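You operate a simulated robot arm through the tools that you are given. There is no shell and no other tool. Be economical: measure what you need, move in short steps, check, and stop when the job is done.

The job below is to be done with a simulated robot arm. You get a single attempt, and the scene is never put back.

JOB
Put the white folded cloth on the roof of the small crate. Put one of the tagged cloths from the laundry trolley on the top of the washer lid. Stack the food tin labelled "peas" from the counter top on top of the food tin labelled "beans". Stack the jar labelled "clips" from the counter top on top of the jar labelled "buttons". Put the carton that says "cocoa" from the counter top on the lid of tote one and the carton marked "TEA" on the top of the scrub board. Push the wall cupboard door shut. Open the top corner drawer, take the black rolled socks from the inside of the top corner drawer and put it on the counter top, then shut the drawer. Push the bottom corner drawer shut. Open the middle corner drawer, fetch the stain stick from the counter top and stand it in the inside of the middle corner drawer and shut the drawer again. Any order will do. Set down upright: carton, stain stick.

The check looks at the end state, three seconds after you hand in, the way a careful person would. Anything else that was tipped, shoved, dropped, spilled or broken makes it a failure. A push-on lid holds only when it is set on centred and level and pressed home; a screw cap is set on level and turned clockwise until tight. Flat cloth is picked up by pressing the open fingertips on it (5 to 10 N) and closing them slowly along it; thin cloth reads only 2 to 8 mm in the jaws.

ROBOT AND FRAMES
A 7-joint arm with a fingered hand on a trunk, on a base that drives. Base frame: it is fixed to the floor where the robot stands at the start and does not move with it; the origin is under the middle of the robot, x ahead of it, y to its left, z up. Readings come in m, degrees, newtons and seconds.
With the tool pointing down near the work surface it reaches from about 0.1 to 0.8 m from the robot's upright axis, wherever it stands. Its first joint turns from -143.0 to 143.0 degrees. Places, roughly: blue carton, brown carton, orange carton [-3.5, -0.75, 1]; bottom corner drawer [-3.6, -0.5, 0.2]; counter top [-3.4, -1, 0.9]; food tin [-3, -1.25, 1]; inside of the middle corner drawer [-3.7, -0.7, 0.4]; jar [-3.25, -1.25, 1]; lid of tote one [1.1, 0.1, 0.6]; middle corner drawer [-3.7, -0.7, 0.5]; rolled socks [-3.75, -0.75, 0.75]; roof of the small crate [0, 0.9, 1.1]; stain stick [-3.75, -1, 1]; tagged cloth [-1, -0.75, 0.75]; top corner drawer [-3.7, -0.7, 0.8]; top of the scrub board (21x20 cm) [-1.66, -2.1, 0.9]; top of the washer lid [-0.3, -3.1, 0.9]; wall cupboard door [-3.7, -0.6, 1.7]; white folded cloth (11x7x3 cm) [1, 0, 0.6]. Payload 3 kg.
The tool frame sits at the grasp point between the pads (the TCP): z along the fingers, y along the line on which they close. The tips reach 0.026 m beyond it. The gripper opens to 0.148 m. The gripper's body begins 0.073 m behind the TCP. The gripper is a hand of 3 fingers: y runs from the thumb to the fingers, the wrist lies at [0, 0, -0.229] in the tool frame, and closing takes about 1.5 s.
Orientation is that of the tool frame in the base frame, as [roll, pitch, yaw] about the fixed x, y, z axes, in that order (R = Rz(yaw) Ry(pitch) Rx(roll)). With the fingers straight down and closing along the base's y, the tool's x points along the base's -x, its y along +y and its z along -z.

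CONTROLS
- The arm moves only by the tool step_arm. Its argument "motion" is a list of rows, each an object (a shift or turn left out is 0, a gripper value left out holds the last) with "linear": the shift along the tool's x, y, z in m, a list of three; "angular": the turn, a rotation vector about the tool's x, y, z in degrees, a list of three. In form: [{"linear": [x, y, z], "angular": [rx, ry, rz]}, ...]. A call has 1 to 20 rows; each row is the pose to reach, as a shift and turn from the pose commanded when the call began, along the tool's axes at that moment. "fingers" is the finger opening in m, from 0 to 0.148, set as the call begins (left out, the last holds). A row lasts 0.2 s, in which the tool goes at most 0.05 m and 8.6 degrees; a call with a longer step from one row to the next is refused whole, and so is a gripper value outside its range. A pose out of reach is approached as far as the arm can. The call stops where the force on the tool passes 40 N (or 10 N more than at its start, if that is more) or the arm is blocked; 0.2 s more then pass. Each finger travels about 0.153 m/s and halts on what it meets, pressing with about 22 N; the grip force reading is that of the motor and also rises with nothing between the fingers. The clock runs only during rows and for 0.2 s after the last one: add rows that repeat a pose to give the fingers time. The reply holds the time, the measured pose of the TCP, the force on the tool along the base axes, the opening and the grip force, in the units named above and with some noise, with the torque about the TCP (base axes, N m) and any sound that the robot's microphone picked up.
- Cameras (640 x 400 px; columns grow to the right, rows downward): "scene" is now at [0.1161, -0.0208, 1.7054]; the picture's right is [-0.18, -0.98, -0.00], its down [-0.92, 0.17, -0.36] and it looks along [0.36, -0.07, -0.93] (base axes); focal length 214 px, centre (320, 200). "wrist" rides on the gripper at [0.068, -0.039, -0.09] in the tool frame; the picture's right is [0.50, 0.87, 0.00], its down [-0.66, 0.38, -0.65] and it looks along [-0.57, 0.33, 0.76] (tool axes); focal length 222 px, centre (320, 200). There is no depth. A picture from a camera that has moved, and an enlarged one, comes with that camera's place and axes in the base frame and with its lens. The place of the scene camera against the robot may be out by one fixed shift of up to 0.025 m in any direction.
- capture(camera): a new picture of that camera. No time passes.
- move_column(by): slides the trunk up (or, below 0, down) by that many m; the arm and the scene camera ride with it, the base frame stays. It gives what a move gives, with no picture.
- base_move(legs): drives the robot by 1 to 6 legs, each [ahead, left, turn to the left] in m, m and degrees, along the robot's own axes; the way and the turn of a leg run together, so that a leg with both is an arc; at most 1.5 m and 180 degrees a leg. The arm and the cameras ride along, it lands a little off, and it stops where it bumps. It gives what a move gives.
- set_fingers(finger1, finger2, thumb_bend): sets how far each is bent, from 0 (flat) to 1 (curled in); at 0.3 the hand is open as for a grip, at 0.7 the pads meet at the TCP. One left out holds its place. A second passes; each finger stops where it meets its share of the squeeze, and holds until it gets a number again. A gripper value or a shape takes the hand back. It gives what a move gives, with no picture; readings hold the bend of each and the force on the fingers (four entries, about 0 where the hand has none), thumb and palm.
- preshape(shape): the hand has 3 fingers and takes this shape, open, in about a second: jaw (thumb against the fingers, like two jaws); tri (thumb and two fingers); tip (a fingertip pinch); poke (one finger out to press); point (the index stretched); flat (the hand flat); cup (the hand cupped); fist (a fist). The gripper value then closes the fingers along that shape, each until it touches; the sizes above hold for jaw. It gives what a move gives, with no picture.
- aim_head(pan, tilt): turns the head with the scene camera to pan (to the left, within 86 degrees either way) and tilt (down, from -29 to 69), counted from straight ahead of the robot. It gives what a move gives.
- inspect(camera, box): a new picture of the part [left, top, right, bottom] of that camera's present view, enlarged. No time passes.
- close_job(): hands the job in; it is judged then, once.

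Go step by step. Nothing tells you exact positions but the pictures and the camera data: compare them with the known pose of the tool, close in by small moves and look again before you grip or let go. The budget is 546 turns and 336 pictures, counting those below and the enlarged ones. Unless the task says otherwise, let go and move clear before handing in, and close with one line.

The tools are called after ">>>" as a command line: name --argument value ..., lists and objects as JSON in quotes. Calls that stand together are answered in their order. step_arm: Moves the arm, as the interface text tells. Its arguments: {"type":"object","properties":{"motion":{"type":"array"},"fingers":{"type":"number"}},"required":["motion"]} The other tools are called the same way: move_column (by) slides the trunk up or down; preshape (shape) gives the hand a shape; set_fingers (finger1, finger2, thumb_bend) moves the fingers one by one; base_move (legs) drives the base; aim_head (pan, tilt) turns the head that bears the scene camera; capture (camera) takes a picture; inspect (camera, box) takes an enlarged picture of a part of a camera's view; close_job () hands the job in.

At the start:

```text
time: 0.0
position: [0.791, -0.4393, 1.282]
tcp_rot: [179.9, 0.2, 179.9]
contact_force: [-0.4, 0.5, -0.2]
ft_torque: [0.01, -0.01, -0.04]
finger_gap: 0.148
grasp_force: 0.0
shape: jaw
bend: [0.3, 0.3, 0.3]
finger forces: [0.0, 0.0, 0.1, 0.0, 0.0, 0.1]
trunk travel left (down, up): [-0.659, 0.231]
robot x, y, heading: [-0.0013, -0.0023, 0.1]
head pan, tilt: [-10.3, 68.7]
```

scene: 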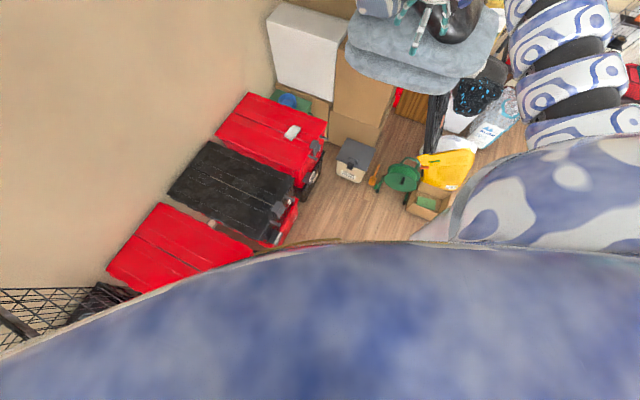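
wrist: 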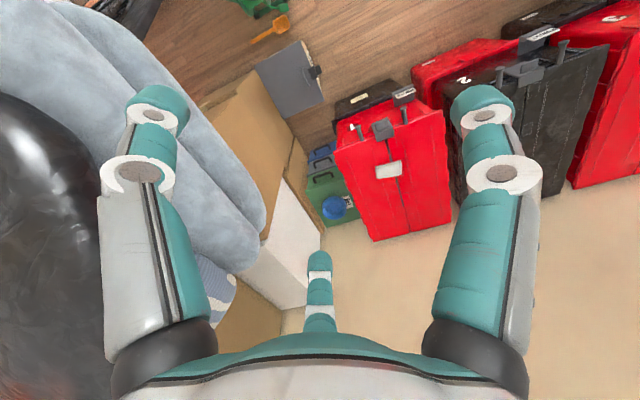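

I see totes ahead of me, with a small white thing on the red one; the robot's own body fills the lower view. I'll raise the head to survey.

>>> aim_head --pan 0 --tilt 40

>>> capture --camera "scene"

>>> aim_head --pan 80 --tilt 30

>>> capture --camera "scene"

>>> aim_head --pan -80 --tilt 30

>>> capture --camera "scene"

```text
time: 0.9
position: [0.7913, -0.4399, 1.2815]
tcp_rot: [179.9, 0.2, 179.9]
contact_force: [-0.3, -0.1, -0.6]
ft_torque: [0.02, 0.0, 0.0]
finger_gap: 0.1478
grasp_force: 0.1
shape: jaw
bend: [0.3, 0.3, 0.3]
finger forces: [0.0, 0.0, 0.0, 0.0, 0.0, 0.0]
trunk travel left (down, up): [-0.659, 0.231]
robot x, y, heading: [0.0009, -0.0001, -0.2]
head pan, tilt: [0.0, 40.0]
```

```text
333 pictures are left
camera scene: at [0.146, -0.0108, 1.7413], right [0.0, -1.0, 0.0], down [-0.64, 0.0, -0.77], along [0.77, 0.0, -0.64], focal length 214 px, centre (320, 200)
```

scene: 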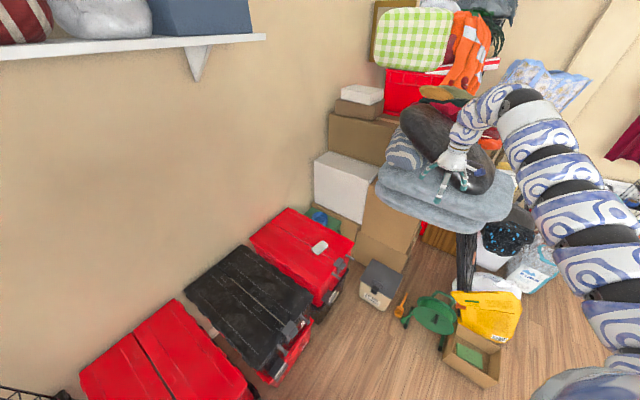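

```text
time: 2.5
position: [0.7921, -0.4386, 1.2808]
tcp_rot: [179.9, 0.2, 179.9]
contact_force: [0.0, -0.1, 0.4]
ft_torque: [0.03, 0.0, 0.0]
finger_gap: 0.1479
grasp_force: 0.1
shape: jaw
bend: [0.3, 0.3, 0.3]
finger forces: [0.0, 0.1, 0.1, 0.0, 0.0, 0.0]
trunk travel left (down, up): [-0.659, 0.231]
robot x, y, heading: [0.0019, -0.0017, -0.0]
head pan, tilt: [80.0, 30.0]
```

```text
332 pictures are left
camera scene: at [0.0768, 0.0783, 1.7568], right [0.98, -0.17, 0.0], down [-0.09, -0.49, -0.87], along [0.15, 0.85, -0.5], focal length 214 px, centre (320, 200)
```

scene: 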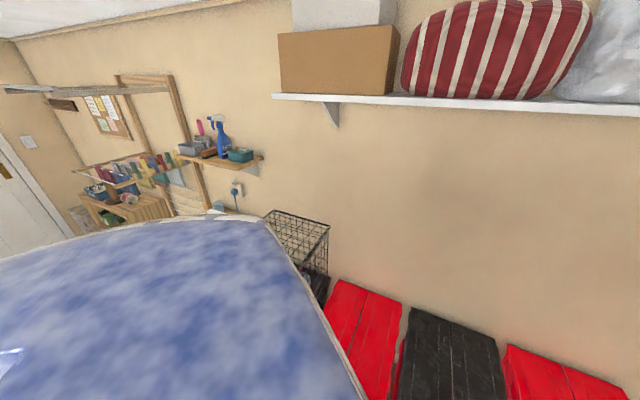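

```text
time: 4.9
position: [0.7914, -0.4391, 1.2812]
tcp_rot: [179.9, 0.2, 179.9]
contact_force: [0.5, -0.3, -0.1]
ft_torque: [0.02, 0.02, -0.01]
finger_gap: 0.1478
grasp_force: 0.0
shape: jaw
bend: [0.3, 0.3, 0.3]
finger forces: [0.0, 0.1, 0.0, 0.0, 0.1, 0.0]
trunk travel left (down, up): [-0.659, 0.231]
robot x, y, heading: [-0.002, -0.0001, -0.3]
head pan, tilt: [-80.0, 30.0]
```

```text
331 pictures are left
camera scene: at [0.0768, -0.0998, 1.7568], right [-0.98, -0.17, 0.0], down [-0.09, 0.49, -0.87], along [0.15, -0.85, -0.5], focal length 214 px, centre (320, 200)
```

scene: 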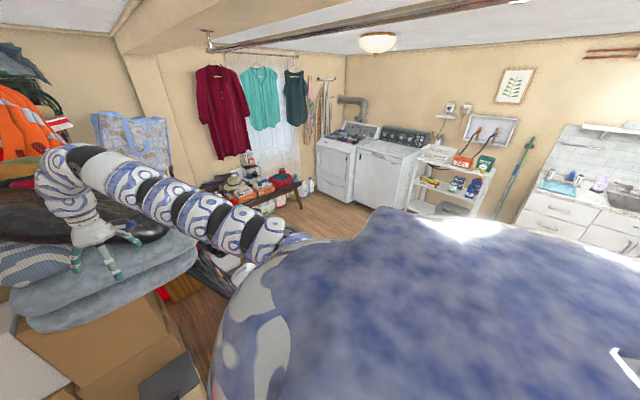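

The totes stand diagonally ahead, with the cloth at about (1.05, -0.01, 0.56). I'll pull the arm in over the free zone, then drive a bit to the front right.

>>> step_arm --motion '[{"linear": [0.02, 0.04, 0]}, {"linear": [0.04, 0.08, 0]}, {"linear": [0.06, 0.12, 0]}, {"linear": [0.08, 0.16, 0]}, {"linear": [0.1, 0.2, 0]}, {"linear": [0.12, 0.24, 0]}, {"linear": [0.14, 0.28, 0]}, {"linear": [0.16, 0.32, 0]}, {"linear": [0.18, 0.36, 0]}, {"linear": [0.2, 0.4, 0]}, {"linear": [0.22, 0.44, 0]}]'

>>> aim_head --pan -20 --tilt 55

>>> capture --camera "scene"

>>> capture --camera "wrist"

```text
time: 7.3
position: [0.7575, 0.0772, 1.2738]
tcp_rot: [180.0, 0.3, 179.8]
contact_force: [-0.2, -0.5, 0.6]
ft_torque: [0.0, -0.01, 0.03]
finger_gap: 0.1477
grasp_force: 0.1
shape: jaw
bend: [0.3, 0.3, 0.3]
finger forces: [0.0, 0.1, 0.1, 0.0, 0.1, 0.1]
out of reach, approached as far as the arm can: row 1, 2, 3, 4, 5, 6, 7, 8, 9, 10, 11
trunk travel left (down, up): [-0.659, 0.231]
robot x, y, heading: [-0.0032, -0.0004, -0.2]
head pan, tilt: [-80.0, 30.0]
```

```text
time: 8.6
position: [0.7597, 0.0739, 1.2718]
tcp_rot: [179.9, 0.2, 179.8]
contact_force: [-0.3, 0.8, -0.3]
ft_torque: [0.01, -0.01, -0.02]
finger_gap: 0.148
grasp_force: 0.1
shape: jaw
bend: [0.3, 0.3, 0.3]
finger forces: [0.0, 0.0, 0.1, 0.0, 0.0, 0.0]
trunk travel left (down, up): [-0.659, 0.231]
robot x, y, heading: [-0.0022, 0.0016, -0.0]
head pan, tilt: [-20.0, 55.0]
```

```text
330 pictures are left
camera scene: at [0.1288, -0.0354, 1.7207], right [-0.34, -0.94, 0.0], down [-0.77, 0.28, -0.57], along [0.54, -0.2, -0.82], focal length 214 px, centre (320, 200)
```

scene: 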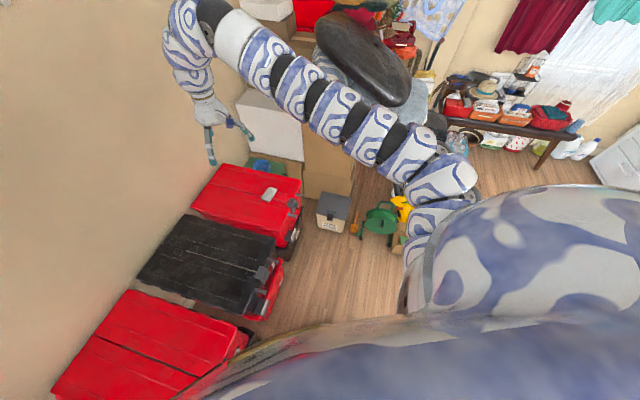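

```text
329 pictures are left
camera wrist: at [0.6916, 0.0347, 1.3631], right [-0.5, 0.87, 0.0], down [0.65, 0.37, 0.66], along [0.57, 0.33, -0.75], focal length 222 px, centre (320, 200)
```

wrist: 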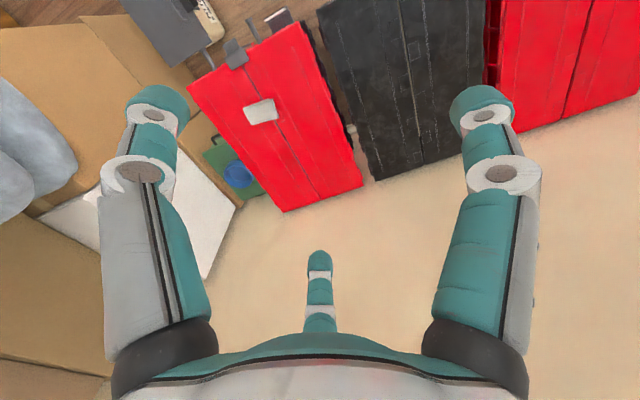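

The hand is free above the totes. I'll lower it and pull it in toward the body before driving.

>>> step_arm --motion '[{"linear": [0.0, 0, 0.05]}, {"linear": [0.0, 0, 0.1]}, {"linear": [0.0, 0, 0.15]}, {"linear": [0.0, 0, 0.2]}, {"linear": [0.0, 0, 0.25]}, {"linear": [0.04, 0, 0.28]}, {"linear": [0.08, 0, 0.28]}, {"linear": [0.12, 0, 0.28]}, {"linear": [0.16, 0, 0.28]}, {"linear": [0.2, 0, 0.28]}]'

>>> capture --camera "scene"

```text
time: 11.0
position: [0.6949, 0.0514, 1.038]
tcp_rot: [179.6, 9.6, 179.9]
contact_force: [0.2, 0.7, -0.6]
ft_torque: [-0.04, 0.01, -0.02]
finger_gap: 0.148
grasp_force: 0.0
shape: jaw
bend: [0.3, 0.3, 0.3]
finger forces: [0.1, 0.1, 0.0, 0.1, 0.2, 0.0]
out of reach, approached as far as the arm can: row 1, 2, 3, 4, 5, 6, 7, 8, 9, 10
trunk travel left (down, up): [-0.659, 0.231]
robot x, y, heading: [0.0003, -0.0006, 0.2]
head pan, tilt: [-20.0, 55.0]
stopped in row 10: the arm was blocked; the commanded pose is now the measured one
```

```text
328 pictures are left
camera scene: at [0.1277, -0.0349, 1.7209], right [-0.34, -0.94, 0.0], down [-0.77, 0.28, -0.57], along [0.54, -0.2, -0.82], focal length 214 px, centre (320, 200)
```

scene: 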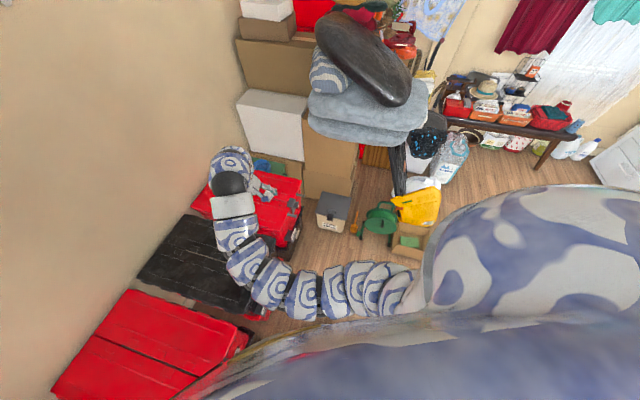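

The arm now hangs above the totes, slightly tilted. I'll level it and see how free it is.

>>> step_arm --motion '[{"linear": [0, 0, 0], "angular": [0, 4.8, 0]}, {"linear": [0, 0, 0], "angular": [0, 9.6, 0]}, {"linear": [0, 0, 0], "angular": [0, 9.6, 0]}]'

>>> capture --camera "wrist"

```text
time: 11.8
position: [0.6958, 0.0523, 1.038]
tcp_rot: [179.4, 9.6, 179.9]
contact_force: [0.3, -0.6, -0.1]
ft_torque: [0.02, -0.03, -0.01]
finger_gap: 0.148
grasp_force: 0.0
shape: jaw
bend: [0.3, 0.3, 0.3]
finger forces: [0.1, 0.0, 0.0, 0.0, 0.0, 0.1]
out of reach, approached as far as the arm can: row 1, 2, 3
trunk travel left (down, up): [-0.659, 0.231]
robot x, y, heading: [0.0003, -0.001, 0.2]
head pan, tilt: [-20.0, 55.0]
```

```text
327 pictures are left
camera wrist: at [0.6149, 0.012, 1.1171], right [-0.49, 0.87, -0.08], down [0.54, 0.37, 0.76], along [0.68, 0.33, -0.65], focal length 222 px, centre (320, 200)
```

wrist: 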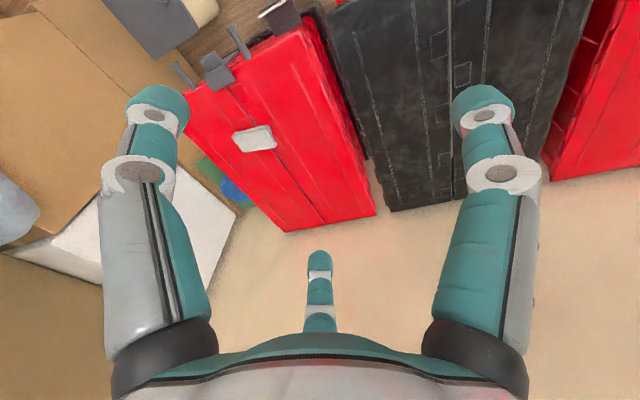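

The levelling was refused, so the arm sits at some joint limit here. I'll try lower down, where the workspace should be better.

>>> step_arm --motion '[{"linear": [0, 0, 0.05], "angular": [0, 4.8, 0]}, {"linear": [0, 0, 0.1], "angular": [0, 9.6, 0]}, {"linear": [0, 0, 0.15], "angular": [0, 9.6, 0]}, {"linear": [0, 0, 0.2], "angular": [0, 9.6, 0]}, {"linear": [0, 0, 0.2], "angular": [0, 9.6, 0]}]'

```text
time: 13.0
position: [0.7286, 0.0554, 0.8389]
tcp_rot: [179.5, -0.1, 180.0]
contact_force: [-0.2, 1.1, 0.0]
ft_torque: [0.0, -0.04, -0.01]
finger_gap: 0.1481
grasp_force: 0.0
shape: jaw
bend: [0.3, 0.3, 0.3]
finger forces: [0.0, 0.1, 0.0, 0.0, 0.1, 0.1]
trunk travel left (down, up): [-0.659, 0.231]
robot x, y, heading: [-0.0016, -0.0036, -0.0]
head pan, tilt: [-20.0, 55.0]
```

Good, level now. I'll pull in a bit at this height and drive ahead-right.

>>> step_arm --motion '[{"linear": [0.05, 0, 0]}, {"linear": [0.1, 0, 0]}, {"linear": [0.15, 0, 0]}]'

>>> base_move --legs '[[0.35, -0.25, 0]]'

>>> capture --camera "wrist"

>>> capture --camera "scene"

```text
time: 13.8
position: [0.5797, 0.0564, 0.8425]
tcp_rot: [179.6, -0.1, 179.9]
contact_force: [0.4, -0.4, 1.2]
ft_torque: [0.05, 0.01, -0.02]
finger_gap: 0.148
grasp_force: 0.1
shape: jaw
bend: [0.3, 0.3, 0.3]
finger forces: [0.0, 0.0, 0.1, 0.1, 0.0, 0.1]
trunk travel left (down, up): [-0.659, 0.231]
robot x, y, heading: [0.0016, 0.0012, 0.1]
head pan, tilt: [-20.0, 55.0]
```

```text
time: 16.4
position: [0.9285, -0.1906, 0.8416]
tcp_rot: [179.5, -0.1, -179.8]
contact_force: [0.6, -0.3, -0.2]
ft_torque: [0.01, 0.0, 0.0]
finger_gap: 0.1481
grasp_force: 0.0
shape: jaw
bend: [0.3, 0.3, 0.3]
finger forces: [0.0, 0.1, 0.0, 0.1, 0.1, 0.0]
trunk travel left (down, up): [-0.659, 0.231]
robot x, y, heading: [0.3476, -0.2461, 0.3]
head pan, tilt: [-20.0, 55.0]
```

```text
326 pictures are left
camera wrist: at [0.8623, -0.2308, 0.9329], right [-0.51, 0.86, 0.01], down [0.65, 0.38, 0.66], along [0.56, 0.34, -0.75], focal length 222 px, centre (320, 200)
```

wrist: 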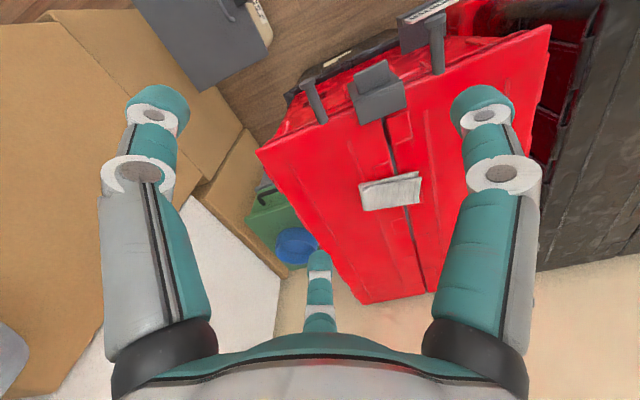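

```text
325 pictures are left
camera scene: at [0.4782, -0.2844, 1.7207], right [-0.34, -0.94, 0.0], down [-0.77, 0.28, -0.57], along [0.54, -0.19, -0.82], focal length 214 px, centre (320, 200)
```

scene: 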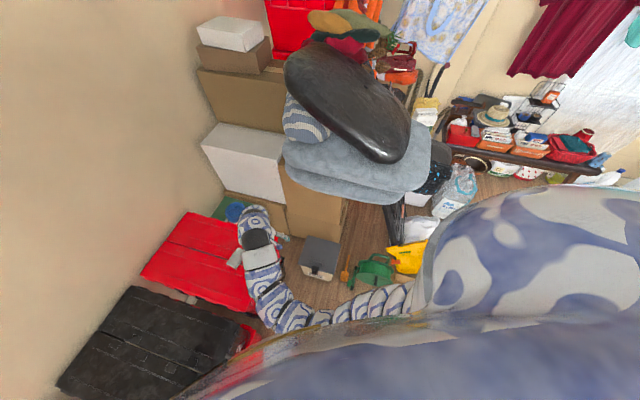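

The cloth is at about (1.03, 0.04), its long axis near 130°. I'll turn the hand to close across its short side and move above it.

>>> step_arm --motion '[{"linear": [-0.015, 0.035, 0], "angular": [0, 0, 8]}, {"linear": [-0.03, 0.07, 0], "angular": [0, 0, 16]}, {"linear": [-0.045, 0.11, 0], "angular": [0, 0, 24]}, {"linear": [-0.06, 0.15, 0], "angular": [0, 0, 32]}, {"linear": [-0.08, 0.19, 0], "angular": [0, 0, 40]}, {"linear": [-0.1, 0.23, 0], "angular": [0, 0, 47]}, {"linear": [-0.1, 0.23, 0.04], "angular": [0, 0, 50]}, {"linear": [-0.1, 0.23, 0.08], "angular": [0, 0, 50]}, {"linear": [-0.1, 0.23, 0.1], "angular": [0, 0, 50]}]'

>>> capture --camera "wrist"

>>> aim_head --pan 20 --tilt 50

>>> capture --camera "scene"

```text
time: 18.4
position: [1.0304, 0.042, 0.7432]
tcp_rot: [179.7, -0.4, 130.3]
contact_force: [0.4, -0.4, -0.1]
ft_torque: [-0.01, 0.03, 0.03]
finger_gap: 0.1481
grasp_force: 0.0
shape: jaw
bend: [0.3, 0.3, 0.3]
finger forces: [0.0, 0.0, 0.1, 0.0, 0.1, 0.0]
trunk travel left (down, up): [-0.659, 0.231]
robot x, y, heading: [0.3515, -0.2514, 0.4]
head pan, tilt: [-20.0, 55.0]
```

```text
324 pictures are left
camera wrist: at [0.9565, 0.0655, 0.8361], right [0.34, 0.94, 0.01], down [0.71, -0.26, 0.65], along [0.62, -0.21, -0.76], focal length 222 px, centre (320, 200)
```

wrist: 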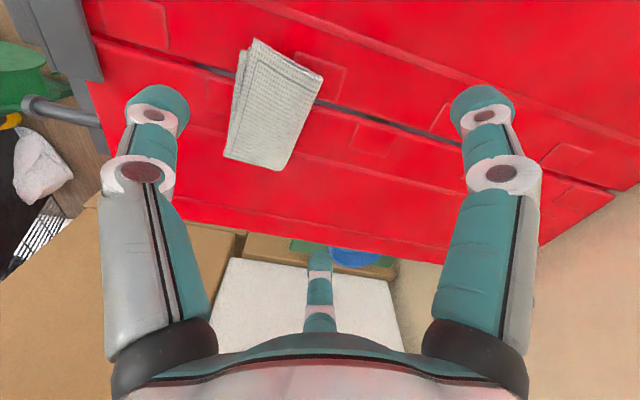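

```text
time: 19.5
position: [1.0297, 0.0408, 0.7445]
tcp_rot: [179.7, -0.4, 130.3]
contact_force: [-0.3, 0.5, -0.2]
ft_torque: [-0.01, -0.01, -0.04]
finger_gap: 0.1483
grasp_force: 0.0
shape: jaw
bend: [0.3, 0.3, 0.3]
finger forces: [0.1, 0.0, 0.0, 0.1, 0.0, 0.0]
trunk travel left (down, up): [-0.659, 0.231]
robot x, y, heading: [0.3473, -0.2506, 0.4]
head pan, tilt: [20.0, 50.0]
```

```text
323 pictures are left
camera scene: at [0.482, -0.2331, 1.7272], right [0.35, -0.94, 0.0], down [-0.72, -0.27, -0.64], along [0.6, 0.22, -0.77], focal length 214 px, centre (320, 200)
```

scene: 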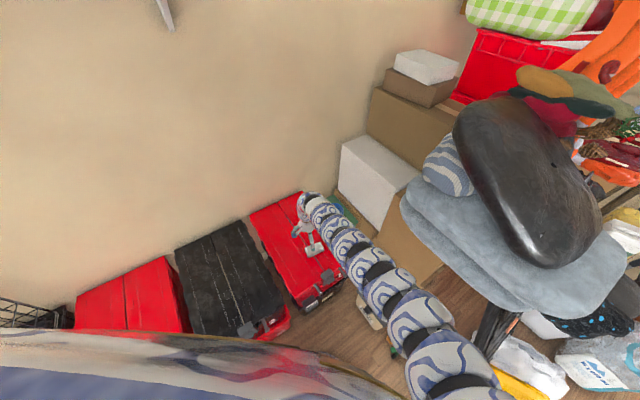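

Triangulated, the cloth sits at about (1.012, -0.003), its top near 0.625 and its axis at 136°. I'll line up and go part of the way down.

>>> step_arm --motion '[{"linear": [-0.011, -0.021, 0], "angular": [0, 0, -3]}, {"linear": [-0.022, -0.042, 0.0], "angular": [0, 0, -6]}, {"linear": [-0.022, -0.042, 0.04], "angular": [0, 0, -6]}, {"linear": [-0.022, -0.042, 0.07], "angular": [0, 0, -6]}, {"linear": [-0.022, -0.042, 0.09], "angular": [0, 0, -6]}]'

>>> capture --camera "wrist"

>>> inspect --camera "scene" --box '[240, 160, 400, 320]'

```text
time: 20.7
position: [1.0096, -0.0028, 0.6553]
tcp_rot: [179.8, -0.3, 136.3]
contact_force: [-0.2, -0.6, 0.2]
ft_torque: [0.08, 0.04, -0.01]
finger_gap: 0.1478
grasp_force: 0.0
shape: jaw
bend: [0.3, 0.3, 0.3]
finger forces: [0.0, 0.0, 0.1, 0.0, 0.0, 0.0]
trunk travel left (down, up): [-0.659, 0.231]
robot x, y, heading: [0.347, -0.2486, 0.4]
head pan, tilt: [20.0, 50.0]
```

```text
322 pictures are left
camera wrist: at [0.9339, 0.0142, 0.7467], right [0.24, 0.97, 0.01], down [0.73, -0.18, 0.65], along [0.64, -0.15, -0.76], focal length 222 px, centre (320, 200)
```

wrist: 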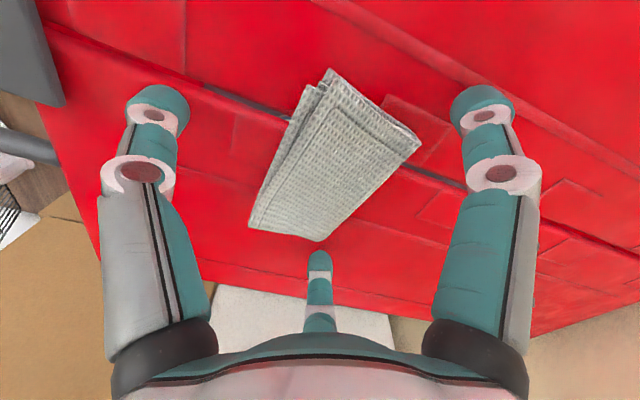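

```text
2.50 times, centred on (320, 240) of scene
camera zoom: at [0.4814, -0.2322, 1.7273], right [0.35, -0.94, 0.0], down [-0.72, -0.27, -0.64], along [0.6, 0.22, -0.77], focal length 536 px, centre (320, 100)
```

zoom: 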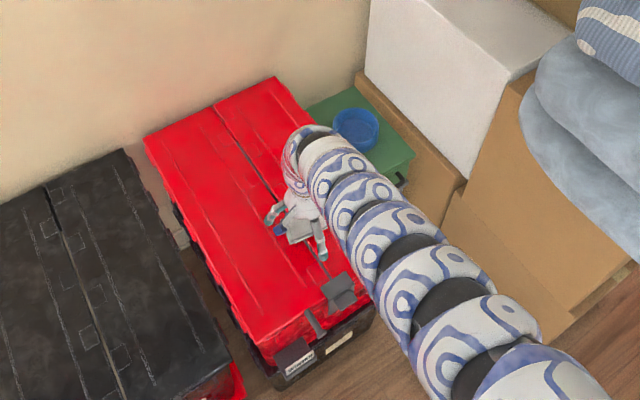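

The cloth sits between the digits, which look set 120° apart. I'll rise slightly and part-close to learn how they close.

>>> step_arm --motion '[{"linear": [0, 0, -0.04]}, {"linear": [0, 0, -0.04]}, {"linear": [0, 0, -0.04]}, {"linear": [0, 0, -0.04]}, {"linear": [0, 0, -0.04]}]' --fingers 0.05

>>> capture --camera "wrist"

```text
time: 21.9
position: [1.0083, -0.0011, 0.6962]
tcp_rot: [179.7, -0.4, 136.3]
contact_force: [-0.1, 0.9, 0.3]
ft_torque: [0.04, 0.03, -0.02]
finger_gap: 0.0503
grasp_force: 0.1
shape: jaw
bend: [0.77, 0.77, 0.7]
finger forces: [0.0, 0.1, 0.1, 0.1, 0.0, 0.0]
trunk travel left (down, up): [-0.659, 0.231]
robot x, y, heading: [0.3477, -0.2485, 0.5]
head pan, tilt: [20.0, 50.0]
```

```text
320 pictures are left
camera wrist: at [0.9335, 0.0153, 0.7869], right [0.24, 0.97, 0.01], down [0.74, -0.18, 0.65], along [0.63, -0.15, -0.76], focal length 222 px, centre (320, 200)
```

wrist: 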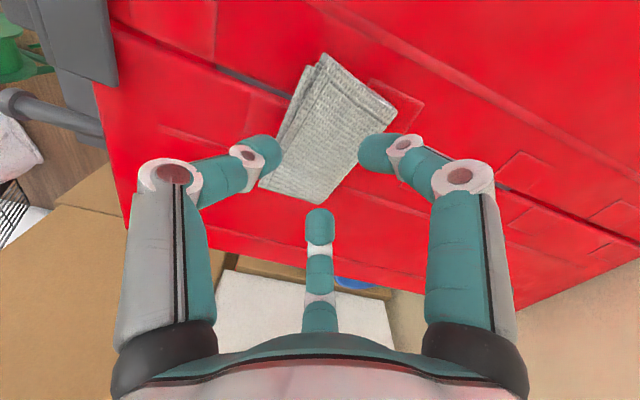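

The cloth is centred under the TCP to within about 1 cm. I'll open, go down to just above the lid and close on it.

>>> step_arm --motion '[{"linear": [0, 0, 0]}, {"linear": [0, 0, 0]}, {"linear": [0, 0, 0]}, {"linear": [0, 0, 0]}, {"linear": [0, 0, 0.03]}, {"linear": [0, 0, 0.05]}, {"linear": [0, 0, 0.06]}, {"linear": [0, 0, 0.068]}]' --fingers 0.148

>>> capture --camera "wrist"

```text
time: 23.6
position: [1.0088, -0.0048, 0.6446]
tcp_rot: [179.0, -0.2, 136.2]
contact_force: [-2.8, -0.2, 24.4]
ft_torque: [-0.37, 0.24, -0.35]
finger_gap: 0.1477
grasp_force: 0.1
shape: jaw
bend: [0.28, 0.27, 0.26]
finger forces: [5.9, 7.4, 0.0, 0.0, 10.8, 0.1]
out of reach, approached as far as the arm can: row 6, 7, 8
trunk travel left (down, up): [-0.659, 0.231]
robot x, y, heading: [0.3537, -0.2505, 0.3]
head pan, tilt: [20.0, 50.0]
stopped in row 8: the force on the tool passed its limit at 45 N (the readings are from after the stop); the commanded pose is now the measured one
```

```text
319 pictures are left
camera wrist: at [0.932, 0.0115, 0.7368], right [0.24, 0.97, 0.02], down [0.73, -0.19, 0.66], along [0.64, -0.14, -0.75], focal length 222 px, centre (320, 200)
```

wrist: 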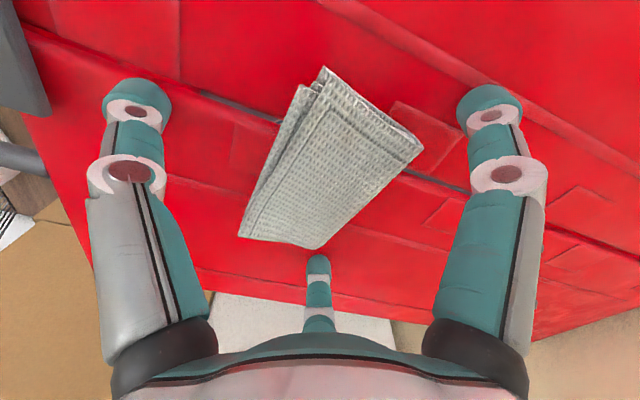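

All three tips rest on the lid (about 0.618 m). I'll back off 5 mm and close slowly.

>>> step_arm --motion '[{"linear": [0, 0, -0.005]}, {"linear": [0, 0, -0.005]}]'

>>> step_arm --motion '[{"linear": [0, 0, 0]}, {"linear": [0, 0, 0]}, {"linear": [0, 0, 0]}, {"linear": [0, 0, 0]}, {"linear": [0, 0, 0]}, {"linear": [0, 0, 0]}, {"linear": [0, 0, 0]}, {"linear": [0, 0, 0]}]' --fingers 0.03

>>> capture --camera "wrist"

```text
time: 24.2
position: [1.006, -0.0062, 0.6465]
tcp_rot: [179.4, -0.2, 136.2]
contact_force: [-1.2, 0.9, 4.5]
ft_torque: [-0.15, 0.11, -0.09]
finger_gap: 0.148
grasp_force: 0.0
shape: jaw
bend: [0.28, 0.28, 0.28]
finger forces: [0.8, 1.3, 0.0, 0.0, 2.8, 0.0]
trunk travel left (down, up): [-0.659, 0.231]
robot x, y, heading: [0.3487, -0.2512, 0.1]
head pan, tilt: [20.0, 50.0]
```

```text
time: 26.0
position: [1.0073, -0.0071, 0.648]
tcp_rot: [179.3, -0.2, 136.3]
contact_force: [-0.1, -0.5, -0.3]
ft_torque: [-0.03, -0.01, 0.01]
finger_gap: 0.0163
grasp_force: 22.0
shape: jaw
bend: [0.77, 0.77, 0.73]
finger forces: [0.0, 0.0, 0.0, 0.0, 0.1, 0.1]
trunk travel left (down, up): [-0.659, 0.231]
robot x, y, heading: [0.3481, -0.2519, 0.5]
head pan, tilt: [20.0, 50.0]
```

```text
318 pictures are left
camera wrist: at [0.9313, 0.0101, 0.7396], right [0.24, 0.97, 0.01], down [0.73, -0.19, 0.66], along [0.64, -0.15, -0.75], focal length 222 px, centre (320, 200)
```

wrist: 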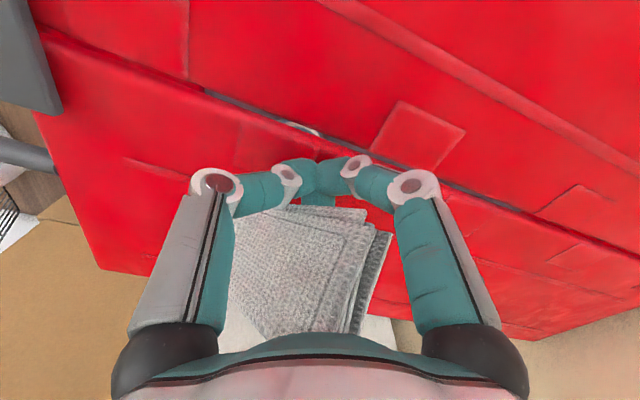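

The fingers met at 16 mm and the cloth seems to have ridden up. I'll look from the side.

>>> inspect --camera "scene" --box '[280, 185, 360, 265]'

>>> step_arm --motion '[{"linear": [0, 0, -0.02]}, {"linear": [0, 0, -0.04]}, {"linear": [0, 0, -0.06]}, {"linear": [0, 0, -0.06]}]'

>>> capture --camera "wrist"

>>> inspect --camera "scene" --box '[280, 175, 360, 255]'

```text
5.00 times, centred on (320, 225) of scene
camera zoom: at [0.4823, -0.2336, 1.7272], right [0.35, -0.94, 0.0], down [-0.72, -0.27, -0.64], along [0.6, 0.22, -0.77], focal length 1072 px, centre (320, 75)
```

zoom: 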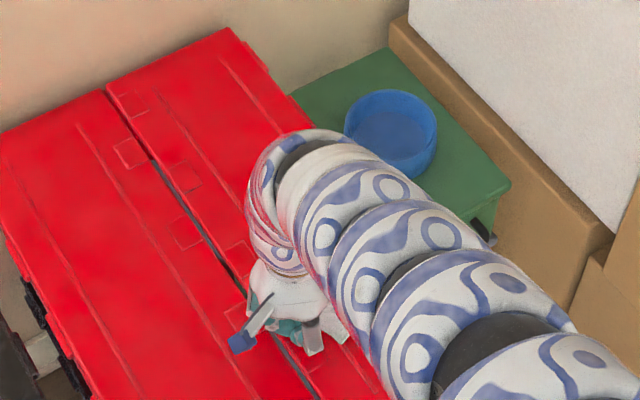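

```text
time: 27.0
position: [1.0084, -0.0077, 0.7067]
tcp_rot: [179.2, -0.2, 136.1]
contact_force: [1.2, 0.0, -0.3]
ft_torque: [0.0, 0.0, 0.0]
finger_gap: 0.016
grasp_force: 22.3
shape: jaw
bend: [0.77, 0.77, 0.73]
finger forces: [0.0, 0.0, 0.1, 0.0, 0.1, 0.0]
trunk travel left (down, up): [-0.659, 0.231]
robot x, y, heading: [0.3473, -0.249, -0.0]
head pan, tilt: [20.0, 50.0]
```

```text
316 pictures are left
camera wrist: at [0.9322, 0.0102, 0.7986], right [0.24, 0.97, 0.01], down [0.73, -0.19, 0.66], along [0.64, -0.15, -0.75], focal length 222 px, centre (320, 200)
```

wrist: 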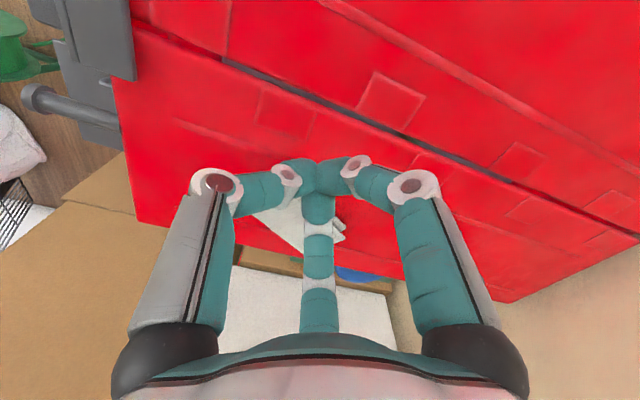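

```text
5.00 times, centred on (320, 215) of scene
camera zoom: at [0.4824, -0.2335, 1.7272], right [0.35, -0.94, 0.0], down [-0.72, -0.27, -0.64], along [0.6, 0.22, -0.77], focal length 1072 px, centre (320, 125)
```

zoom: 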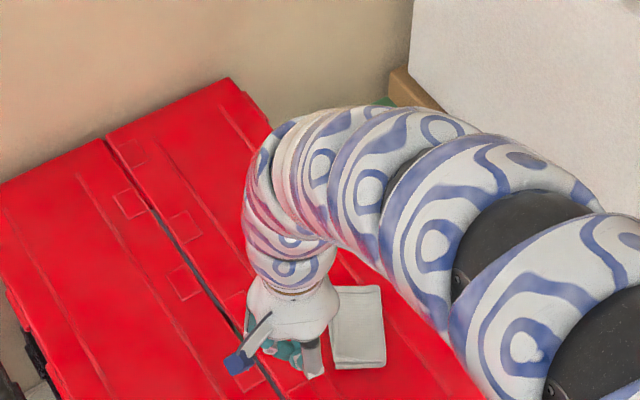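

It slipped out sideways and now lies flat near the lid's right edge. I'll open above it and look again.

>>> step_arm --motion '[{"linear": [0, 0, -0.03]}, {"linear": [0, 0, -0.06]}, {"linear": [0, 0, -0.06]}, {"linear": [0, 0, -0.06]}, {"linear": [0, 0, -0.06]}]' --fingers 0.148

>>> capture --camera "wrist"

```text
time: 28.2
position: [1.0086, -0.0081, 0.7697]
tcp_rot: [179.3, -0.2, 136.2]
contact_force: [0.1, 0.0, -0.5]
ft_torque: [0.01, 0.01, -0.02]
finger_gap: 0.1479
grasp_force: 0.0
shape: jaw
bend: [0.3, 0.3, 0.3]
finger forces: [0.0, 0.0, 0.0, 0.0, 0.0, 0.0]
trunk travel left (down, up): [-0.659, 0.231]
robot x, y, heading: [0.35, -0.2497, 0.3]
head pan, tilt: [20.0, 50.0]
```

```text
314 pictures are left
camera wrist: at [0.9322, 0.009, 0.8616], right [0.24, 0.97, 0.01], down [0.73, -0.19, 0.66], along [0.64, -0.15, -0.75], focal length 222 px, centre (320, 200)
```

wrist: 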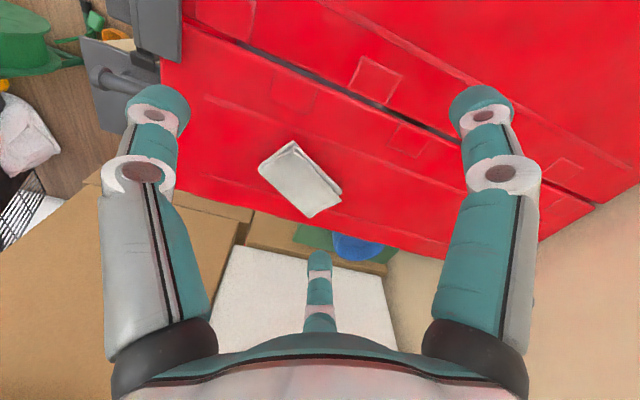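

The cloth lies at about (1.076, -0.049), its long axis near 22°. I'll turn so that the thumb meets a short end and the two fingers the long sides.

>>> step_arm --motion '[{"linear": [-0.03, 0.006, 0], "angular": [0, 0, 8]}, {"linear": [-0.06, 0.012, 0.0], "angular": [0, 0, 16]}, {"linear": [-0.077, 0.017, 0.03], "angular": [0, 0, 24]}, {"linear": [-0.077, 0.017, 0.07], "angular": [0, 0, 24]}, {"linear": [-0.077, 0.017, 0.07], "angular": [0, 0, 24]}]'

>>> capture --camera "wrist"

```text
time: 29.4
position: [1.0719, -0.046, 0.6987]
tcp_rot: [179.4, -0.5, 112.0]
contact_force: [0.2, -0.2, -0.7]
ft_torque: [0.03, 0.02, 0.02]
finger_gap: 0.148
grasp_force: 0.0
shape: jaw
bend: [0.3, 0.3, 0.3]
finger forces: [0.0, 0.1, 0.0, 0.0, 0.0, 0.0]
trunk travel left (down, up): [-0.659, 0.231]
robot x, y, heading: [0.3497, -0.249, 0.2]
head pan, tilt: [20.0, 50.0]
```

```text
313 pictures are left
camera wrist: at [1.0101, -0.0006, 0.7905], right [0.61, 0.79, 0.01], down [0.59, -0.47, 0.65], along [0.52, -0.39, -0.76], focal length 222 px, centre (320, 200)
```

wrist: 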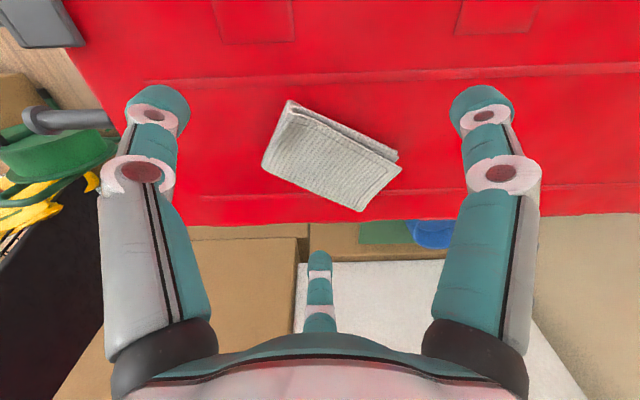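

Alignment is good. I'll go down and close around it.

>>> step_arm --motion '[{"linear": [0, 0.007, 0.02], "angular": [0, 0, -2]}, {"linear": [0, 0.007, 0.04], "angular": [0, 0, -2]}, {"linear": [0, 0.007, 0.047], "angular": [0, 0, -2]}, {"linear": [0, 0.007, 0.047], "angular": [0, 0, -2]}]'

>>> step_arm --motion '[{"linear": [0, 0, 0]}, {"linear": [0, 0, 0]}, {"linear": [0, 0, 0]}, {"linear": [0, 0, 0]}, {"linear": [0, 0, 0]}, {"linear": [0, 0, 0]}, {"linear": [0, 0, 0]}, {"linear": [0, 0, 0]}]' --fingers 0.06

>>> capture --camera "wrist"

```text
time: 30.4
position: [1.0688, -0.0508, 0.6769]
tcp_rot: [179.4, -0.4, 114.2]
contact_force: [0.3, -0.2, 0.1]
ft_torque: [0.02, -0.01, -0.01]
finger_gap: 0.148
grasp_force: 0.1
shape: jaw
bend: [0.3, 0.3, 0.3]
finger forces: [0.0, 0.1, 0.0, 0.0, 0.0, 0.0]
out of reach, approached as far as the arm can: row 1, 2, 3, 4
trunk travel left (down, up): [-0.659, 0.231]
robot x, y, heading: [0.349, -0.253, 0.1]
head pan, tilt: [20.0, 50.0]
```

```text
time: 32.2
position: [1.068, -0.0507, 0.6767]
tcp_rot: [179.4, -0.3, 114.3]
contact_force: [0.9, -0.5, 0.9]
ft_torque: [-0.01, 0.01, 0.0]
finger_gap: 0.0606
grasp_force: 0.1
shape: jaw
bend: [0.77, 0.77, 0.7]
finger forces: [0.0, 0.3, 0.1, 0.1, 0.0, 0.1]
trunk travel left (down, up): [-0.659, 0.231]
robot x, y, heading: [0.348, -0.2475, 0.4]
head pan, tilt: [20.0, 50.0]
```

```text
312 pictures are left
camera wrist: at [1.0049, -0.0067, 0.7685], right [0.59, 0.81, 0.01], down [0.61, -0.45, 0.65], along [0.54, -0.37, -0.76], focal length 222 px, centre (320, 200)
```

wrist: 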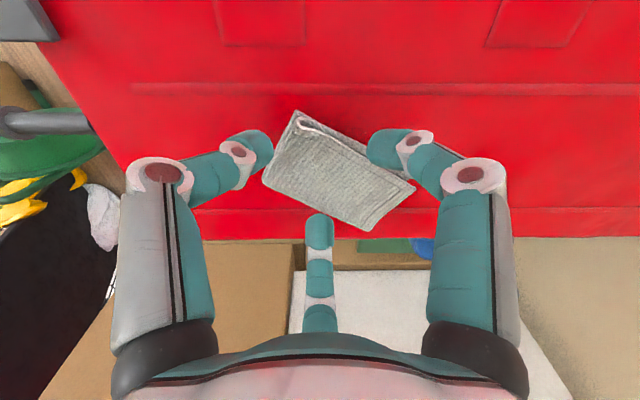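

The arm ran out of downward reach, so the trunk must come down. I'll open, lift the arm and lower the column instead.

>>> step_arm --motion '[{"linear": [0, 0, -0.04]}, {"linear": [0, 0, -0.08]}, {"linear": [0, 0.008, -0.12]}, {"linear": [0, 0.01, -0.15]}, {"linear": [0, 0.01, -0.15]}]' --fingers 0.148

>>> move_column --by -0.15

>>> capture --camera "wrist"

```text
time: 33.4
position: [1.0767, -0.0493, 0.8252]
tcp_rot: [179.4, -0.4, 114.1]
contact_force: [-0.7, -0.1, -1.3]
ft_torque: [-0.01, -0.02, 0.0]
finger_gap: 0.1477
grasp_force: 0.1
shape: jaw
bend: [0.3, 0.3, 0.3]
finger forces: [0.0, 0.1, 0.0, 0.0, 0.1, 0.0]
trunk travel left (down, up): [-0.659, 0.231]
robot x, y, heading: [0.3496, -0.2477, 0.3]
head pan, tilt: [20.0, 50.0]
```

```text
time: 35.1
position: [1.0789, -0.049, 0.6757]
tcp_rot: [179.4, -0.4, 114.2]
contact_force: [0.3, 0.0, -1.5]
ft_torque: [0.01, 0.0, -0.01]
finger_gap: 0.1477
grasp_force: 0.1
shape: jaw
bend: [0.3, 0.3, 0.3]
finger forces: [0.0, 0.0, 0.0, 0.0, 0.0, 0.0]
trunk travel left (down, up): [-0.509, 0.381]
robot x, y, heading: [0.3482, -0.2502, 0.1]
head pan, tilt: [20.0, 50.0]
```

```text
311 pictures are left
camera wrist: at [1.014, -0.0051, 0.7675], right [0.59, 0.81, 0.01], down [0.61, -0.45, 0.65], along [0.54, -0.37, -0.76], focal length 222 px, centre (320, 200)
```

wrist: 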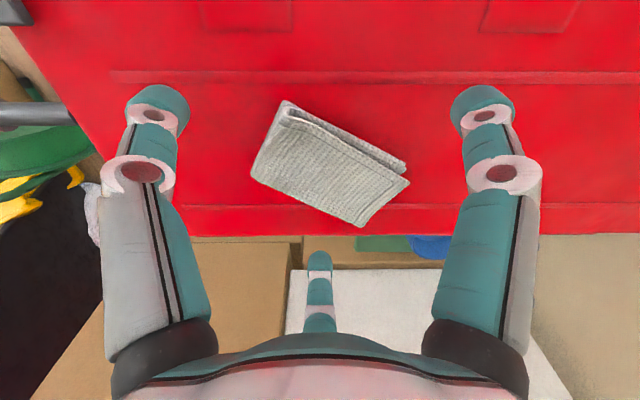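

Centred. I'll go down 2.5 cm and close.

>>> step_arm --motion '[{"linear": [0.002, 0.003, 0.015]}, {"linear": [0.004, 0.003, 0.026]}, {"linear": [0.004, 0.003, 0.026]}]'

>>> step_arm --motion '[{"linear": [0, 0, 0]}, {"linear": [0, 0, 0]}, {"linear": [0, 0, 0]}, {"linear": [0, 0, 0]}, {"linear": [0, 0, 0]}, {"linear": [0, 0, 0]}, {"linear": [0, 0, 0]}, {"linear": [0, 0, 0]}]' --fingers 0.06

>>> capture --camera "wrist"

```text
time: 35.9
position: [1.0791, -0.0419, 0.6499]
tcp_rot: [179.4, -0.5, 114.2]
contact_force: [0.8, 0.0, 1.3]
ft_torque: [-0.07, 0.08, 0.0]
finger_gap: 0.1479
grasp_force: 0.1
shape: jaw
bend: [0.3, 0.3, 0.3]
finger forces: [0.0, 0.4, 0.1, 0.1, 1.6, 0.0]
trunk travel left (down, up): [-0.509, 0.381]
robot x, y, heading: [0.3476, -0.2521, 0.6]
head pan, tilt: [20.0, 50.0]
```

```text
time: 37.7
position: [1.0788, -0.044, 0.65]
tcp_rot: [179.3, -0.4, 114.2]
contact_force: [1.9, -5.0, 14.5]
ft_torque: [-0.58, -0.65, -0.03]
finger_gap: 0.046
grasp_force: 21.9
shape: jaw
bend: [0.7, 0.32, 0.73]
finger forces: [33.2, 36.3, 0.1, 0.1, 0.1, 0.1]
trunk travel left (down, up): [-0.509, 0.381]
robot x, y, heading: [0.3501, -0.252, 0.5]
head pan, tilt: [20.0, 50.0]
```

```text
310 pictures are left
camera wrist: at [1.0153, 0.0007, 0.7419], right [0.59, 0.81, 0.01], down [0.61, -0.45, 0.65], along [0.54, -0.37, -0.76], focal length 222 px, centre (320, 200)
```

wrist: 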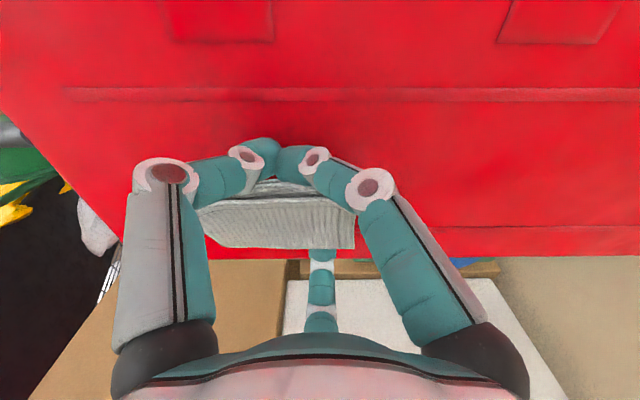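

One finger is held off by the cloth and the others have closed on its other side, so it may be gripped. I'll lift a little and check.

>>> step_arm --motion '[{"linear": [0, 0, -0.015]}, {"linear": [0, 0, -0.03]}, {"linear": [0, 0, -0.05]}, {"linear": [0, 0, -0.05]}]'

>>> capture --camera "wrist"

>>> inspect --camera "scene" --box '[280, 150, 400, 230]'

```text
time: 38.7
position: [1.0798, -0.0444, 0.6991]
tcp_rot: [179.4, -0.4, 114.2]
contact_force: [0.5, -0.5, -0.6]
ft_torque: [0.01, 0.0, 0.0]
finger_gap: 0.0452
grasp_force: 22.2
shape: jaw
bend: [0.7, 0.33, 0.73]
finger forces: [37.8, 26.9, 0.1, 0.0, 0.0, 0.0]
trunk travel left (down, up): [-0.509, 0.381]
robot x, y, heading: [0.3466, -0.2446, 0.4]
head pan, tilt: [20.0, 50.0]
```

```text
309 pictures are left
camera wrist: at [1.0159, -0.0004, 0.7912], right [0.59, 0.81, 0.01], down [0.61, -0.45, 0.65], along [0.54, -0.37, -0.76], focal length 222 px, centre (320, 200)
```

wrist: 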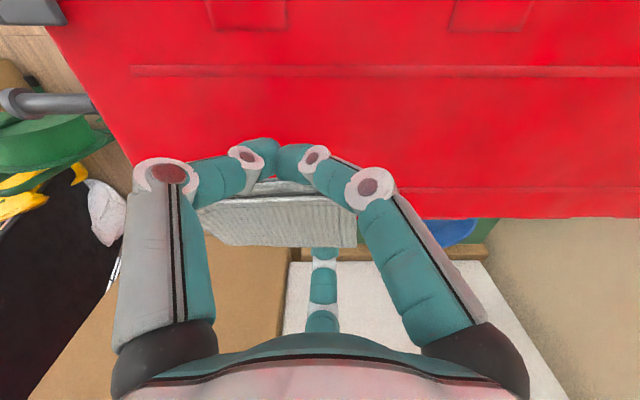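

```text
5.00 times, centred on (340, 190) of scene
camera zoom: at [0.4822, -0.2336, 1.5772], right [0.35, -0.94, 0.0], down [-0.72, -0.27, -0.64], along [0.6, 0.22, -0.77], focal length 1072 px, centre (220, 250)
```

zoom: 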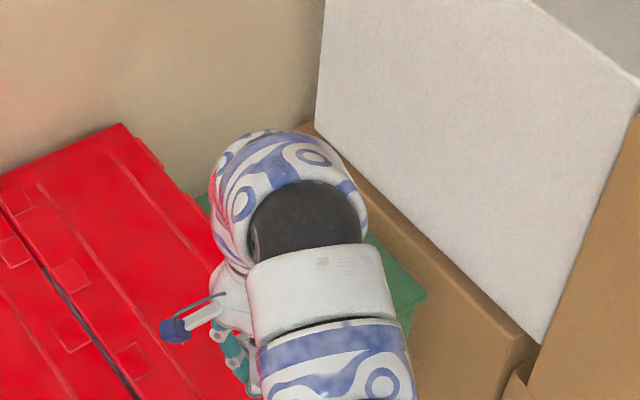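

The cloth is held. I'll raise the column, pull the arm in and drive back toward the crate.

>>> move_column --by 0.38

>>> step_arm --motion '[{"linear": [0.006, -0.04, 0]}, {"linear": [0.012, -0.08, 0]}, {"linear": [0.018, -0.12, 0]}, {"linear": [0.024, -0.16, 0]}, {"linear": [0.03, -0.2, 0]}, {"linear": [0.036, -0.24, 0]}]'

>>> base_move --legs '[[-0.4, 0.2, 0]]'

>>> aim_head --pan 70 --tilt 50

>>> capture --camera "scene"

>>> capture --camera "wrist"

```text
time: 42.4
position: [1.0738, -0.0466, 1.0821]
tcp_rot: [179.0, -0.4, 114.2]
contact_force: [0.6, -0.3, -0.4]
ft_torque: [0.03, 0.0, 0.0]
finger_gap: 0.0454
grasp_force: 21.7
shape: jaw
bend: [0.7, 0.33, 0.73]
finger forces: [37.9, 27.1, 0.0, 0.0, 0.0, 0.0]
trunk travel left (down, up): [-0.889, 0.001]
robot x, y, heading: [0.3493, -0.2483, -0.0]
head pan, tilt: [20.0, 50.0]
```

```text
time: 43.8
position: [0.8392, -0.114, 1.0811]
tcp_rot: [179.1, -0.3, 114.1]
contact_force: [0.4, -0.5, -1.0]
ft_torque: [-0.01, -0.01, 0.03]
finger_gap: 0.0448
grasp_force: 21.7
shape: jaw
bend: [0.7, 0.34, 0.73]
finger forces: [38.0, 26.8, 0.0, 0.0, 0.0, 0.0]
trunk travel left (down, up): [-0.889, 0.001]
robot x, y, heading: [0.3522, -0.2525, 0.7]
head pan, tilt: [20.0, 50.0]
```

```text
time: 46.5
position: [0.4603, 0.0782, 1.0751]
tcp_rot: [179.7, -1.0, 114.2]
contact_force: [0.4, 0.6, -0.9]
ft_torque: [0.0, 0.0, -0.01]
finger_gap: 0.0445
grasp_force: 22.0
shape: jaw
bend: [0.7, 0.34, 0.73]
finger forces: [37.9, 26.6, 0.0, 0.1, 0.1, 0.1]
trunk travel left (down, up): [-0.889, 0.001]
robot x, y, heading: [-0.0465, -0.0497, 0.2]
head pan, tilt: [20.0, 50.0]
```

```text
time: 47.6
position: [0.4632, 0.0894, 1.0719]
tcp_rot: [-179.9, -0.7, 114.4]
contact_force: [-0.2, 1.6, -0.3]
ft_torque: [0.02, 0.0, 0.05]
finger_gap: 0.0451
grasp_force: 22.0
shape: jaw
bend: [0.7, 0.34, 0.73]
finger forces: [38.0, 26.3, 0.1, 0.1, 0.1, 0.0]
trunk travel left (down, up): [-0.889, 0.001]
robot x, y, heading: [-0.0491, -0.0463, 0.4]
head pan, tilt: [70.0, 50.0]
```

```text
307 pictures are left
camera scene: at [0.0651, -0.0082, 1.9349], right [0.89, -0.45, -0.01], down [-0.42, -0.82, -0.38], along [0.16, 0.34, -0.93], focal length 214 px, centre (320, 200)
```

scene: 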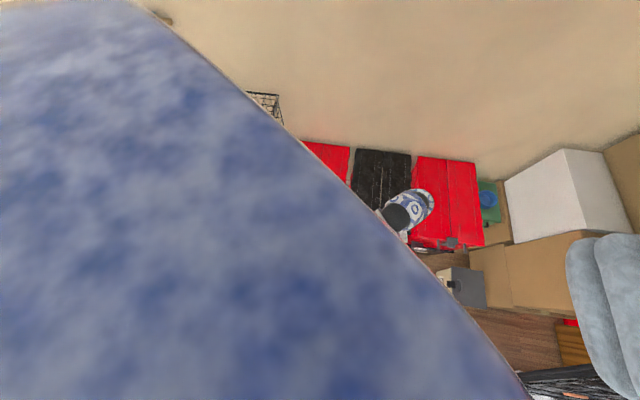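

```text
306 pictures are left
camera wrist: at [0.4009, 0.133, 1.1645], right [0.58, 0.81, 0.0], down [0.62, -0.45, 0.65], along [0.53, -0.37, -0.76], focal length 222 px, centre (320, 200)
```

wrist: 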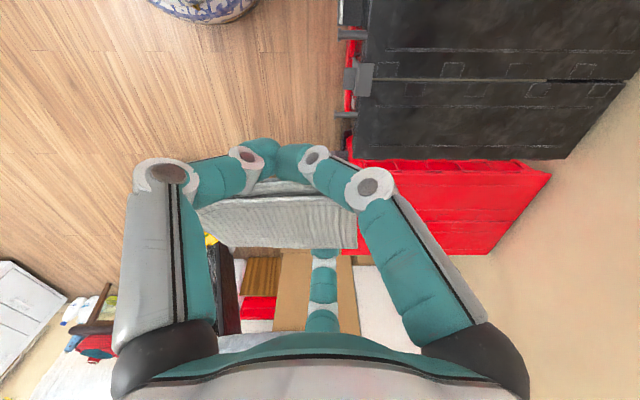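

The cloth is still held and the base clears the totes. I'll turn left to face the crate.

>>> base_move --legs '[[0, 0, 75]]'

>>> aim_head --pan 0 --tilt 40

>>> capture --camera "scene"

```text
time: 51.3
position: [0.0129, 0.4892, 1.0778]
tcp_rot: [179.1, -1.3, -175.3]
contact_force: [-0.3, -0.3, -0.3]
ft_torque: [-0.02, -0.02, 0.0]
finger_gap: 0.0447
grasp_force: 21.9
shape: jaw
bend: [0.7, 0.34, 0.73]
finger forces: [38.0, 26.2, 0.0, 0.1, 0.0, 0.0]
trunk travel left (down, up): [-0.889, 0.001]
robot x, y, heading: [-0.0405, -0.0228, 70.9]
head pan, tilt: [70.0, 50.0]
```

```text
time: 52.7
position: [0.0055, 0.482, 1.0816]
tcp_rot: [178.6, -0.9, -175.3]
contact_force: [1.2, -0.9, 0.4]
ft_torque: [0.02, 0.03, 0.03]
finger_gap: 0.0447
grasp_force: 21.7
shape: jaw
bend: [0.7, 0.34, 0.73]
finger forces: [37.9, 26.1, 0.0, 0.0, 0.0, 0.0]
trunk travel left (down, up): [-0.889, 0.001]
robot x, y, heading: [-0.0339, -0.0212, 70.9]
head pan, tilt: [0.0, 40.0]
```

```text
305 pictures are left
camera scene: at [-0.046, 0.0726, 1.9367], right [0.83, 0.55, 0.0], down [0.5, -0.75, -0.43], along [-0.24, 0.35, -0.9], focal length 214 px, centre (320, 200)
```

scene: 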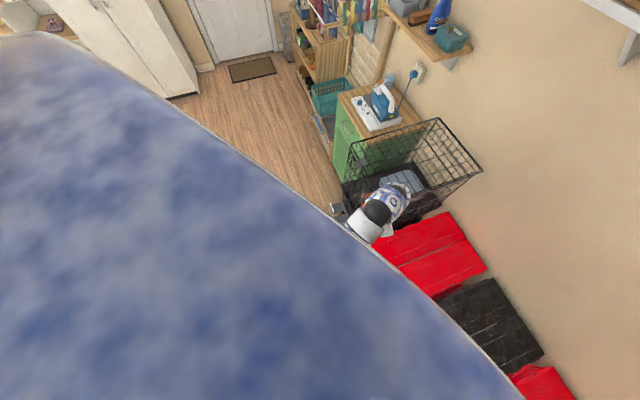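

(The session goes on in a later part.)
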